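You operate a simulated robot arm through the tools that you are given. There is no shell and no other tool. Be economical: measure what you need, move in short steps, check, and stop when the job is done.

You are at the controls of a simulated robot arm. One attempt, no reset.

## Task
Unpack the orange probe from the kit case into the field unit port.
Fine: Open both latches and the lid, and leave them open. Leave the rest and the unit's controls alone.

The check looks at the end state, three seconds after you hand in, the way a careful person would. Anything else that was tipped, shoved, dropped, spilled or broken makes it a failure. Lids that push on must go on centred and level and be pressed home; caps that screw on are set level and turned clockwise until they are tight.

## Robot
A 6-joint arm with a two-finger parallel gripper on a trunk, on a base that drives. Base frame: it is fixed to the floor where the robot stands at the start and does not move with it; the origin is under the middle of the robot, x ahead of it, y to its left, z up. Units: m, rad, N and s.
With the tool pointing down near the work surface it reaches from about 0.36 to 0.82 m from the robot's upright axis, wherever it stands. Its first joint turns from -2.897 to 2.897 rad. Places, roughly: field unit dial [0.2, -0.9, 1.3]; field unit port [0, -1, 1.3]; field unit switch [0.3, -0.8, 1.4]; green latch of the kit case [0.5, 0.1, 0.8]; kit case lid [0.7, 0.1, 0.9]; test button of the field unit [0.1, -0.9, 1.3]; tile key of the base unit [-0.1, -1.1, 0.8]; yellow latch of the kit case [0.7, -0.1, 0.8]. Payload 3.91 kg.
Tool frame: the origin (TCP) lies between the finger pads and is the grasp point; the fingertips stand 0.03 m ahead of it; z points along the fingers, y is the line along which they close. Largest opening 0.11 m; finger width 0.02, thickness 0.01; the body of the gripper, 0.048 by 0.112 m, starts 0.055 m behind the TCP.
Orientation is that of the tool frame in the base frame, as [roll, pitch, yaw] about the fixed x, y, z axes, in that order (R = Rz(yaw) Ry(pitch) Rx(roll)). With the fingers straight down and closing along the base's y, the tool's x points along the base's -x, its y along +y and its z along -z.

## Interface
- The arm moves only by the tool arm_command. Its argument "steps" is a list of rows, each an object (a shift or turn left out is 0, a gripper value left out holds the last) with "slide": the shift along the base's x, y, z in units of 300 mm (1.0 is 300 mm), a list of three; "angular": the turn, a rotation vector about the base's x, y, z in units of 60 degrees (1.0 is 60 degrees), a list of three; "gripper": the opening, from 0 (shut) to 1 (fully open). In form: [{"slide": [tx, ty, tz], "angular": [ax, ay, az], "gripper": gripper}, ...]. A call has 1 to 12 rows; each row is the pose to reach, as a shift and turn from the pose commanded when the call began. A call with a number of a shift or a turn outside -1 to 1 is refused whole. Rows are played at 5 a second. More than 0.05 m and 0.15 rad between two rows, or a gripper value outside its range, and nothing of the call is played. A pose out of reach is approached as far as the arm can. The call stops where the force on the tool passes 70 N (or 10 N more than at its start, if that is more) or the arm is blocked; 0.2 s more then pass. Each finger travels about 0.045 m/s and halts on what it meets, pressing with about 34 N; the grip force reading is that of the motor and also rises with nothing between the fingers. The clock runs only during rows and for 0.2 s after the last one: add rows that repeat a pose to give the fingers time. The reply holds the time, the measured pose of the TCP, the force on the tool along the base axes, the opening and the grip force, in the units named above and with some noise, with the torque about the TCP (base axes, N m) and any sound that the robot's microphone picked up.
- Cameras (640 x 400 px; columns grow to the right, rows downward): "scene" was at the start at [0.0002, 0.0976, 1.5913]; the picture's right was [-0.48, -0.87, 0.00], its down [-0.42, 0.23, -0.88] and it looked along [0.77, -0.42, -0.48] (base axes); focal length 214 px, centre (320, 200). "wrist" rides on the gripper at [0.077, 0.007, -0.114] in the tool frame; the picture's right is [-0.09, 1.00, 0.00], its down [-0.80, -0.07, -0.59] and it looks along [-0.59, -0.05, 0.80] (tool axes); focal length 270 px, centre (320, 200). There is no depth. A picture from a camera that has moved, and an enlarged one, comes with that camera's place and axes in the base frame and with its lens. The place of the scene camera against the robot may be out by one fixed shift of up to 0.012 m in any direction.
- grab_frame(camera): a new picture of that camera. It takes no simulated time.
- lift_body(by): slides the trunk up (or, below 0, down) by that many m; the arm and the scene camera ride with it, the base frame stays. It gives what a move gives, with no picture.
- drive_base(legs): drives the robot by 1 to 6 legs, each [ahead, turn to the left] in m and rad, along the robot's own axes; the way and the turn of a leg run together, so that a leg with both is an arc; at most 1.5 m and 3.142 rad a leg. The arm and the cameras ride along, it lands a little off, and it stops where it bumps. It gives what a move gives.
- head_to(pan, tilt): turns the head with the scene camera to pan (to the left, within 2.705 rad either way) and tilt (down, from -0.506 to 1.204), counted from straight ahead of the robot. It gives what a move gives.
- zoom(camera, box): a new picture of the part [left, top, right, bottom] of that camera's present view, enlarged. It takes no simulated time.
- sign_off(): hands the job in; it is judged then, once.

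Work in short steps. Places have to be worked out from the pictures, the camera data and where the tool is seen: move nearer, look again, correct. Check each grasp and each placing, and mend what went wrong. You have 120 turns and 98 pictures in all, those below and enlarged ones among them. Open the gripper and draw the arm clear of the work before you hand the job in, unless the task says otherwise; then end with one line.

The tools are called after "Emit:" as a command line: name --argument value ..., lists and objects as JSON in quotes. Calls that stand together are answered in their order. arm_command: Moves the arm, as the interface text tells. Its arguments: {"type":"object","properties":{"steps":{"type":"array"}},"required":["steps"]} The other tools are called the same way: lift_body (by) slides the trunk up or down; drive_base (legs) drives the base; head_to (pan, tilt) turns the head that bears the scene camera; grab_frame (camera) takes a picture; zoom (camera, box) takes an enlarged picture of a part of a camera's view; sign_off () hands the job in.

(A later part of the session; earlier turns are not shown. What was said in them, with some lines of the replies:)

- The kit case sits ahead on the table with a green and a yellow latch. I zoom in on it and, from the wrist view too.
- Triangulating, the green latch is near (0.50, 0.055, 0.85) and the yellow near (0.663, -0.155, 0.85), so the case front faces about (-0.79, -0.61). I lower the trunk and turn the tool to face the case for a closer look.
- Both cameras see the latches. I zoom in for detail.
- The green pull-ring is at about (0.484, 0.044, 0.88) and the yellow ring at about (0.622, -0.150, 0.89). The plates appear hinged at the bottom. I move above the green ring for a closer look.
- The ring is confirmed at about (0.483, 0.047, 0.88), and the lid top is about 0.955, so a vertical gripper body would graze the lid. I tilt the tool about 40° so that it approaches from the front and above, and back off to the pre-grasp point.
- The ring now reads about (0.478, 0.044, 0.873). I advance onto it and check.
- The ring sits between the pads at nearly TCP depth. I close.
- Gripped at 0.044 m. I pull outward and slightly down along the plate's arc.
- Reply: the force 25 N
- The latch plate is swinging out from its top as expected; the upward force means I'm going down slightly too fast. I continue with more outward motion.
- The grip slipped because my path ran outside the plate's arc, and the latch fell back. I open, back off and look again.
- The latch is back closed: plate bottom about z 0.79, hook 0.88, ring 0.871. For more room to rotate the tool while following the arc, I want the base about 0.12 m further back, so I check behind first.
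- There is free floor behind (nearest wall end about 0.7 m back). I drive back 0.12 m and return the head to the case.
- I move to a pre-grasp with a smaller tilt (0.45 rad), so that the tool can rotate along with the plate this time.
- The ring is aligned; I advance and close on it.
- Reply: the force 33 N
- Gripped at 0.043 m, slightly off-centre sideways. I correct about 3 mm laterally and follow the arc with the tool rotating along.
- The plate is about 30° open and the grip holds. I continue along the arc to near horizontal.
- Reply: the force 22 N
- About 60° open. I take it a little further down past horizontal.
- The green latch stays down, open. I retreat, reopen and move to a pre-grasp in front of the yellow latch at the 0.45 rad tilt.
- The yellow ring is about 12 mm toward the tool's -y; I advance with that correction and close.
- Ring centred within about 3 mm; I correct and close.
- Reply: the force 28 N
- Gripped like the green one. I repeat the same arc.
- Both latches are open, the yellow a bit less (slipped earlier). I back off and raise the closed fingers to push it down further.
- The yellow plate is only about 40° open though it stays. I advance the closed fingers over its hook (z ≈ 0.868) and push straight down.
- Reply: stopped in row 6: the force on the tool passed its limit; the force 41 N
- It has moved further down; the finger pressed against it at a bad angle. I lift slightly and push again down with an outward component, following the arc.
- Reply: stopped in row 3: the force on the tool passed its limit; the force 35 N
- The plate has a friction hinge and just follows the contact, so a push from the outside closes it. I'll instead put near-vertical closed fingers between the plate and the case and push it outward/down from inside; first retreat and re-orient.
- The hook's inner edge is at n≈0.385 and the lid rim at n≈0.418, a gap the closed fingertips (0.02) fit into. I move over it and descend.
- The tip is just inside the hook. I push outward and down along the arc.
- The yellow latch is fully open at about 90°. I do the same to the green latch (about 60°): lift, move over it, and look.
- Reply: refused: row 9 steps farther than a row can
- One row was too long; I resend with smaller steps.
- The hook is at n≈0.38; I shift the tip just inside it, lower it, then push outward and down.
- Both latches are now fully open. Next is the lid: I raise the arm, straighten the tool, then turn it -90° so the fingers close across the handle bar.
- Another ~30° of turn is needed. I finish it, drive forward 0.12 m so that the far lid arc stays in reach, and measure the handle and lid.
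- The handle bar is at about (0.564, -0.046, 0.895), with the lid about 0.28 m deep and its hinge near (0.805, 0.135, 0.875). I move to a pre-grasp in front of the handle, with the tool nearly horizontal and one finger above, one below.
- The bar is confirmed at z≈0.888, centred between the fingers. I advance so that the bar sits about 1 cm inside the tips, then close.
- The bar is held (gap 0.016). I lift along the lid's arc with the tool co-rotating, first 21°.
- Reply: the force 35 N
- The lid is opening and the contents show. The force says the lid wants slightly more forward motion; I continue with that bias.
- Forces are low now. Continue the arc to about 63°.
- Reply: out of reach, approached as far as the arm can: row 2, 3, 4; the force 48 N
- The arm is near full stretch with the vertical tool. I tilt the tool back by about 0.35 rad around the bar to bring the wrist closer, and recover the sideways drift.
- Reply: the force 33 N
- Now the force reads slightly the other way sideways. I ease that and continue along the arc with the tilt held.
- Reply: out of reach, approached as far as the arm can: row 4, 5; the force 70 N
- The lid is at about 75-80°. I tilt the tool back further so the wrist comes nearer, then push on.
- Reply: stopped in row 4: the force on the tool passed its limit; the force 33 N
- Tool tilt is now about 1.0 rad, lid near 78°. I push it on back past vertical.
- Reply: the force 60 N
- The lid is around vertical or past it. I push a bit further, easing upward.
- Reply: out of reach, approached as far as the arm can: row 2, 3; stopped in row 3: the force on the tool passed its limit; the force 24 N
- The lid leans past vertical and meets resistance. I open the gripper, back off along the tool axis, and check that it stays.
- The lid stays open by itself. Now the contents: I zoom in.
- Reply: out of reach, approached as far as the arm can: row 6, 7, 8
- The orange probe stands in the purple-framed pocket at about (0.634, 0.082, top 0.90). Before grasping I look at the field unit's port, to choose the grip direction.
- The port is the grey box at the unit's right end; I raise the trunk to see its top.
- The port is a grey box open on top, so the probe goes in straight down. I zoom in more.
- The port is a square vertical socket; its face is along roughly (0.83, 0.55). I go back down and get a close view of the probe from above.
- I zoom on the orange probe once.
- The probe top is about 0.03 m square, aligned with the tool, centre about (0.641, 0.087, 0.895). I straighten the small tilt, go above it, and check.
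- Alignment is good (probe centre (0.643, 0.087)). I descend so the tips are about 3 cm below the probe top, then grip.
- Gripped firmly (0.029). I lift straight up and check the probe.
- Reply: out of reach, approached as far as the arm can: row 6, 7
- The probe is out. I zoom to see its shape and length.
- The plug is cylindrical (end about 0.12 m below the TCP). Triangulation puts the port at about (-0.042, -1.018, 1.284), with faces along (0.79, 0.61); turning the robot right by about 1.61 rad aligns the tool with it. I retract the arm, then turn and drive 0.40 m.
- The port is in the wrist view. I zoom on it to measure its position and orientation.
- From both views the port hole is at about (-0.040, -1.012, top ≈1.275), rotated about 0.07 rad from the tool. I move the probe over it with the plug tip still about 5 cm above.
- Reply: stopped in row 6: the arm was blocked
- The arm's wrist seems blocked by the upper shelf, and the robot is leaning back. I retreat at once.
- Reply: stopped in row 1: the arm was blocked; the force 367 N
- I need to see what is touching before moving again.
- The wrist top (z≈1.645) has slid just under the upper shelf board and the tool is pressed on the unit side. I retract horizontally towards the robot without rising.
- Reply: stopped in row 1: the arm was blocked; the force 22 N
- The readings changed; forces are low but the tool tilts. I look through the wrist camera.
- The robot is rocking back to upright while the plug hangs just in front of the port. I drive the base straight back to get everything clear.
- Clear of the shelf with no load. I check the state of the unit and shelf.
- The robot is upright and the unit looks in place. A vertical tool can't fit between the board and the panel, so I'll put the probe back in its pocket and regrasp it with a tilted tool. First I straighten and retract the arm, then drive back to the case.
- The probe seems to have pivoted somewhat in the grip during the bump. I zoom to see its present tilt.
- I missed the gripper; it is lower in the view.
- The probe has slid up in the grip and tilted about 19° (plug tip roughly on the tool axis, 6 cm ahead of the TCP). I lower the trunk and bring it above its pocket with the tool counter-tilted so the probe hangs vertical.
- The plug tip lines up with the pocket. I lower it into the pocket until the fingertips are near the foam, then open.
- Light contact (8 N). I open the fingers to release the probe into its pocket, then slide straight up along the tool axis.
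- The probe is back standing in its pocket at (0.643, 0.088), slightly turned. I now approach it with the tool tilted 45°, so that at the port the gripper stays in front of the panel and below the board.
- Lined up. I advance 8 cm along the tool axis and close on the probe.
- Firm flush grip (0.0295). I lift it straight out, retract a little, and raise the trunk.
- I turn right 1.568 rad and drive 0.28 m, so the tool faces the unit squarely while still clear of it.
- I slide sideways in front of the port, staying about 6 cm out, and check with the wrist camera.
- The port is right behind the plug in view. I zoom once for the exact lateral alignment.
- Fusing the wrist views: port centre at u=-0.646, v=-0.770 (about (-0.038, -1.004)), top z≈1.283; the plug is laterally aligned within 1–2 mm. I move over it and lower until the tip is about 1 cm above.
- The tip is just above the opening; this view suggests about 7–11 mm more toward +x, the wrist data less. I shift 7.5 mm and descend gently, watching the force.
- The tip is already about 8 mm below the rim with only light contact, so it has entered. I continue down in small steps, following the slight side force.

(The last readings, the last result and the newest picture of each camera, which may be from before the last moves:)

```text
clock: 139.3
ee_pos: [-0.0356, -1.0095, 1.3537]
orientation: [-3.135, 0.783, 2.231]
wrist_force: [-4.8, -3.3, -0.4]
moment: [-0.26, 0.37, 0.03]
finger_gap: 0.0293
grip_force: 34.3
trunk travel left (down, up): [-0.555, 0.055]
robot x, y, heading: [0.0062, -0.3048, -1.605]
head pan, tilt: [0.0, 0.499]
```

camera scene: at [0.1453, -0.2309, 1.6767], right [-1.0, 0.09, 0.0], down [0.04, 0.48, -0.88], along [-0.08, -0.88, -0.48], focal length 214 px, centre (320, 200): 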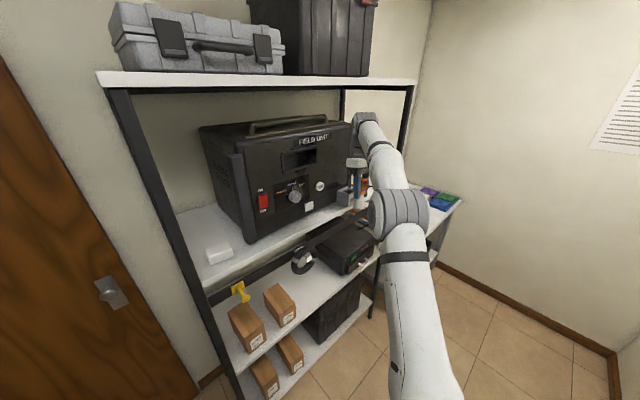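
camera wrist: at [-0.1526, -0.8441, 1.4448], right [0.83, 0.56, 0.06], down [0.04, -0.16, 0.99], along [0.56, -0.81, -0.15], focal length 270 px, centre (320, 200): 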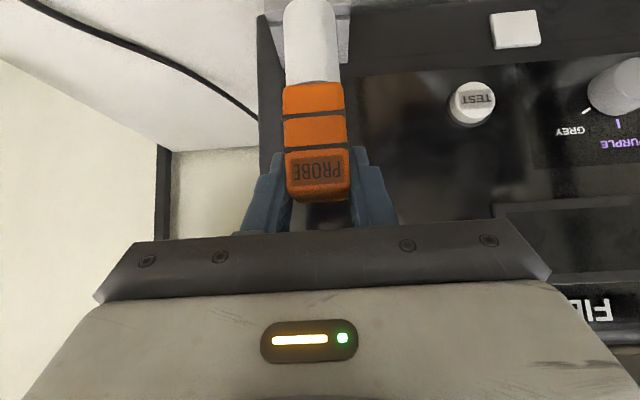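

It is sliding in. I keep going, trimming another 2 mm sideways.

Emit:
arm_command --steps '[{"slide": [-0.005, -0.004, 0], "gripper": 0.05}, {"slide": [-0.007, -0.005, -0.025], "gripper": 0.05}, {"slide": [-0.007, -0.005, -0.05], "gripper": 0.05}, {"slide": [-0.007, -0.005, -0.065], "gripper": 0.05}, {"slide": [-0.007, -0.005, -0.065], "gripper": 0.05}]'

```text
clock: 140.5
ee_pos: [-0.0368, -1.0099, 1.3364]
orientation: [-3.137, 0.784, 2.231]
wrist_force: [0.8, -0.9, -1.6]
moment: [0.0, -0.01, -0.01]
finger_gap: 0.0297
grip_force: 33.9
trunk travel left (down, up): [-0.555, 0.055]
robot x, y, heading: [0.0088, -0.3069, -1.608]
head pan, tilt: [0.0, 0.499]
```

Free of side force, with the tip about 4 cm in. I continue down until it seats.

Emit:
arm_command --steps '[{"slide": [0, 0, -0.015], "gripper": 0.05}, {"slide": [0, 0, -0.03], "gripper": 0.05}, {"slide": [0, 0, -0.045], "gripper": 0.05}, {"slide": [0, 0, -0.06], "gripper": 0.05}, {"slide": [0, 0, -0.06], "gripper": 0.05}]'

```text
clock: 141.7
ee_pos: [-0.0364, -1.0088, 1.3192]
orientation: [-3.134, 0.786, 2.231]
wrist_force: [-3.0, -1.3, 20.0]
moment: [-0.07, 0.23, -0.01]
finger_gap: 0.0298
grip_force: 33.9
trunk travel left (down, up): [-0.555, 0.055]
robot x, y, heading: [0.0083, -0.3051, -1.607]
head pan, tilt: [0.0, 0.499]
```

20 N upward at TCP z 1.319, exactly where seating was predicted. I press slightly more to confirm it's home.

Emit:
arm_command --steps '[{"slide": [0, 0, -0.008], "gripper": 0.05}, {"slide": [0, 0, -0.014], "gripper": 0.05}, {"slide": [0, 0, -0.014], "gripper": 0.05}]'

```text
clock: 142.5
ee_pos: [-0.0357, -1.0083, 1.3154]
orientation: [-3.133, 0.788, 2.232]
wrist_force: [-3.9, -3.0, 25.3]
moment: [-0.12, 0.19, -0.02]
finger_gap: 0.0297
grip_force: 33.7
trunk travel left (down, up): [-0.555, 0.055]
robot x, y, heading: [0.0088, -0.3068, -1.608]
head pan, tilt: [0.0, 0.499]
```

It still moved 4 mm at a nearly constant 25 N, so maybe it is not bottomed yet. I press further in small steps.

Emit:
arm_command --steps '[{"slide": [0, 0, -0.01], "gripper": 0.05}, {"slide": [0, 0, -0.02], "gripper": 0.05}, {"slide": [0, 0, -0.03], "gripper": 0.05}, {"slide": [0, 0, -0.03], "gripper": 0.05}]'

```text
clock: 143.5
ee_pos: [-0.0372, -1.0083, 1.3082]
orientation: [-3.132, 0.79, 2.233]
wrist_force: [-2.4, -2.9, 32.5]
moment: [0.11, -0.29, -0.05]
finger_gap: 0.0296
grip_force: 33.6
trunk travel left (down, up): [-0.555, 0.055]
robot x, y, heading: [0.0064, -0.3073, -1.603]
head pan, tilt: [0.0, 0.499]
```

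The fingertips are now about at the port rim, so I stop, open and withdraw along the tool axis.

Emit:
arm_command --steps '[{"slide": [0, 0, 0.01], "gripper": 0.3}, {"slide": [0, 0, 0.01], "gripper": 0.45}, {"slide": [0, 0, 0.01], "gripper": 0.5}, {"slide": [0, 0, 0.01], "gripper": 0.5}, {"slide": [0, 0, 0.01], "gripper": 0.5}, {"slide": [-0.05, 0.065, 0.09], "gripper": 0.5}, {"slide": [-0.1, 0.13, 0.17], "gripper": 0.5}, {"slide": [-0.15, 0.195, 0.25], "gripper": 0.5}, {"slide": [-0.22, 0.285, 0.28], "gripper": 0.5}, {"slide": [-0.22, 0.285, 0.28], "gripper": 0.5}]'

Emit:
zoom --camera "scene" --box '[310, 130, 390, 210]'

```text
clock: 145.7
ee_pos: [-0.1032, -0.9246, 1.3902]
orientation: [-3.137, 0.783, 2.231]
wrist_force: [-0.7, 0.6, 0.0]
moment: [0.02, 0.01, 0.02]
finger_gap: 0.0549
grip_force: 0.0
trunk travel left (down, up): [-0.555, 0.055]
robot x, y, heading: [0.009, -0.3068, -1.608]
head pan, tilt: [0.0, 0.499]
```

```text
5.00 times, centred on (350, 170) of scene
camera zoom: at [0.1562, -0.3377, 1.6217], right [-1.0, 0.04, 0.0], down [0.02, 0.48, -0.88], along [-0.03, -0.88, -0.48], focal length 1072 px, centre (170, 350)
```

zoom: 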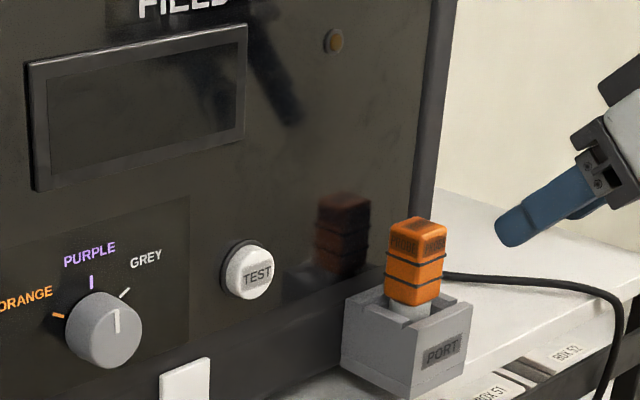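

The probe stands upright in the port with its body down at the rim, and the controls are untouched. I back the robot away to be clear before handing in.

Emit:
drive_base --legs '[[-0.2, 0]]'

```text
clock: 147.3
ee_pos: [-0.0992, -0.7177, 1.3898]
orientation: [-3.134, 0.786, 2.228]
wrist_force: [-0.2, -0.5, -0.8]
moment: [-0.04, -0.04, -0.04]
finger_gap: 0.055
grip_force: 0.1
trunk travel left (down, up): [-0.555, 0.055]
robot x, y, heading: [0.0174, -0.1002, -1.608]
head pan, tilt: [0.0, 0.499]
```

Everything is released and clear; I hand in.

Emit:
sign_off

```text
The job is handed in.
```

The orange probe is in the field unit port, with both latches and the lid left open. On the first approach the arm hit the shelf or the unit hard (about 360 N), and the probe slipped in the grip. The unit looked undisturbed in later pictures, but I couldn't rule out a small shift. I put the probe back, regrasped it at an angle and inserted it, but I judged it fully home from force and one picture rather than a firm stop.
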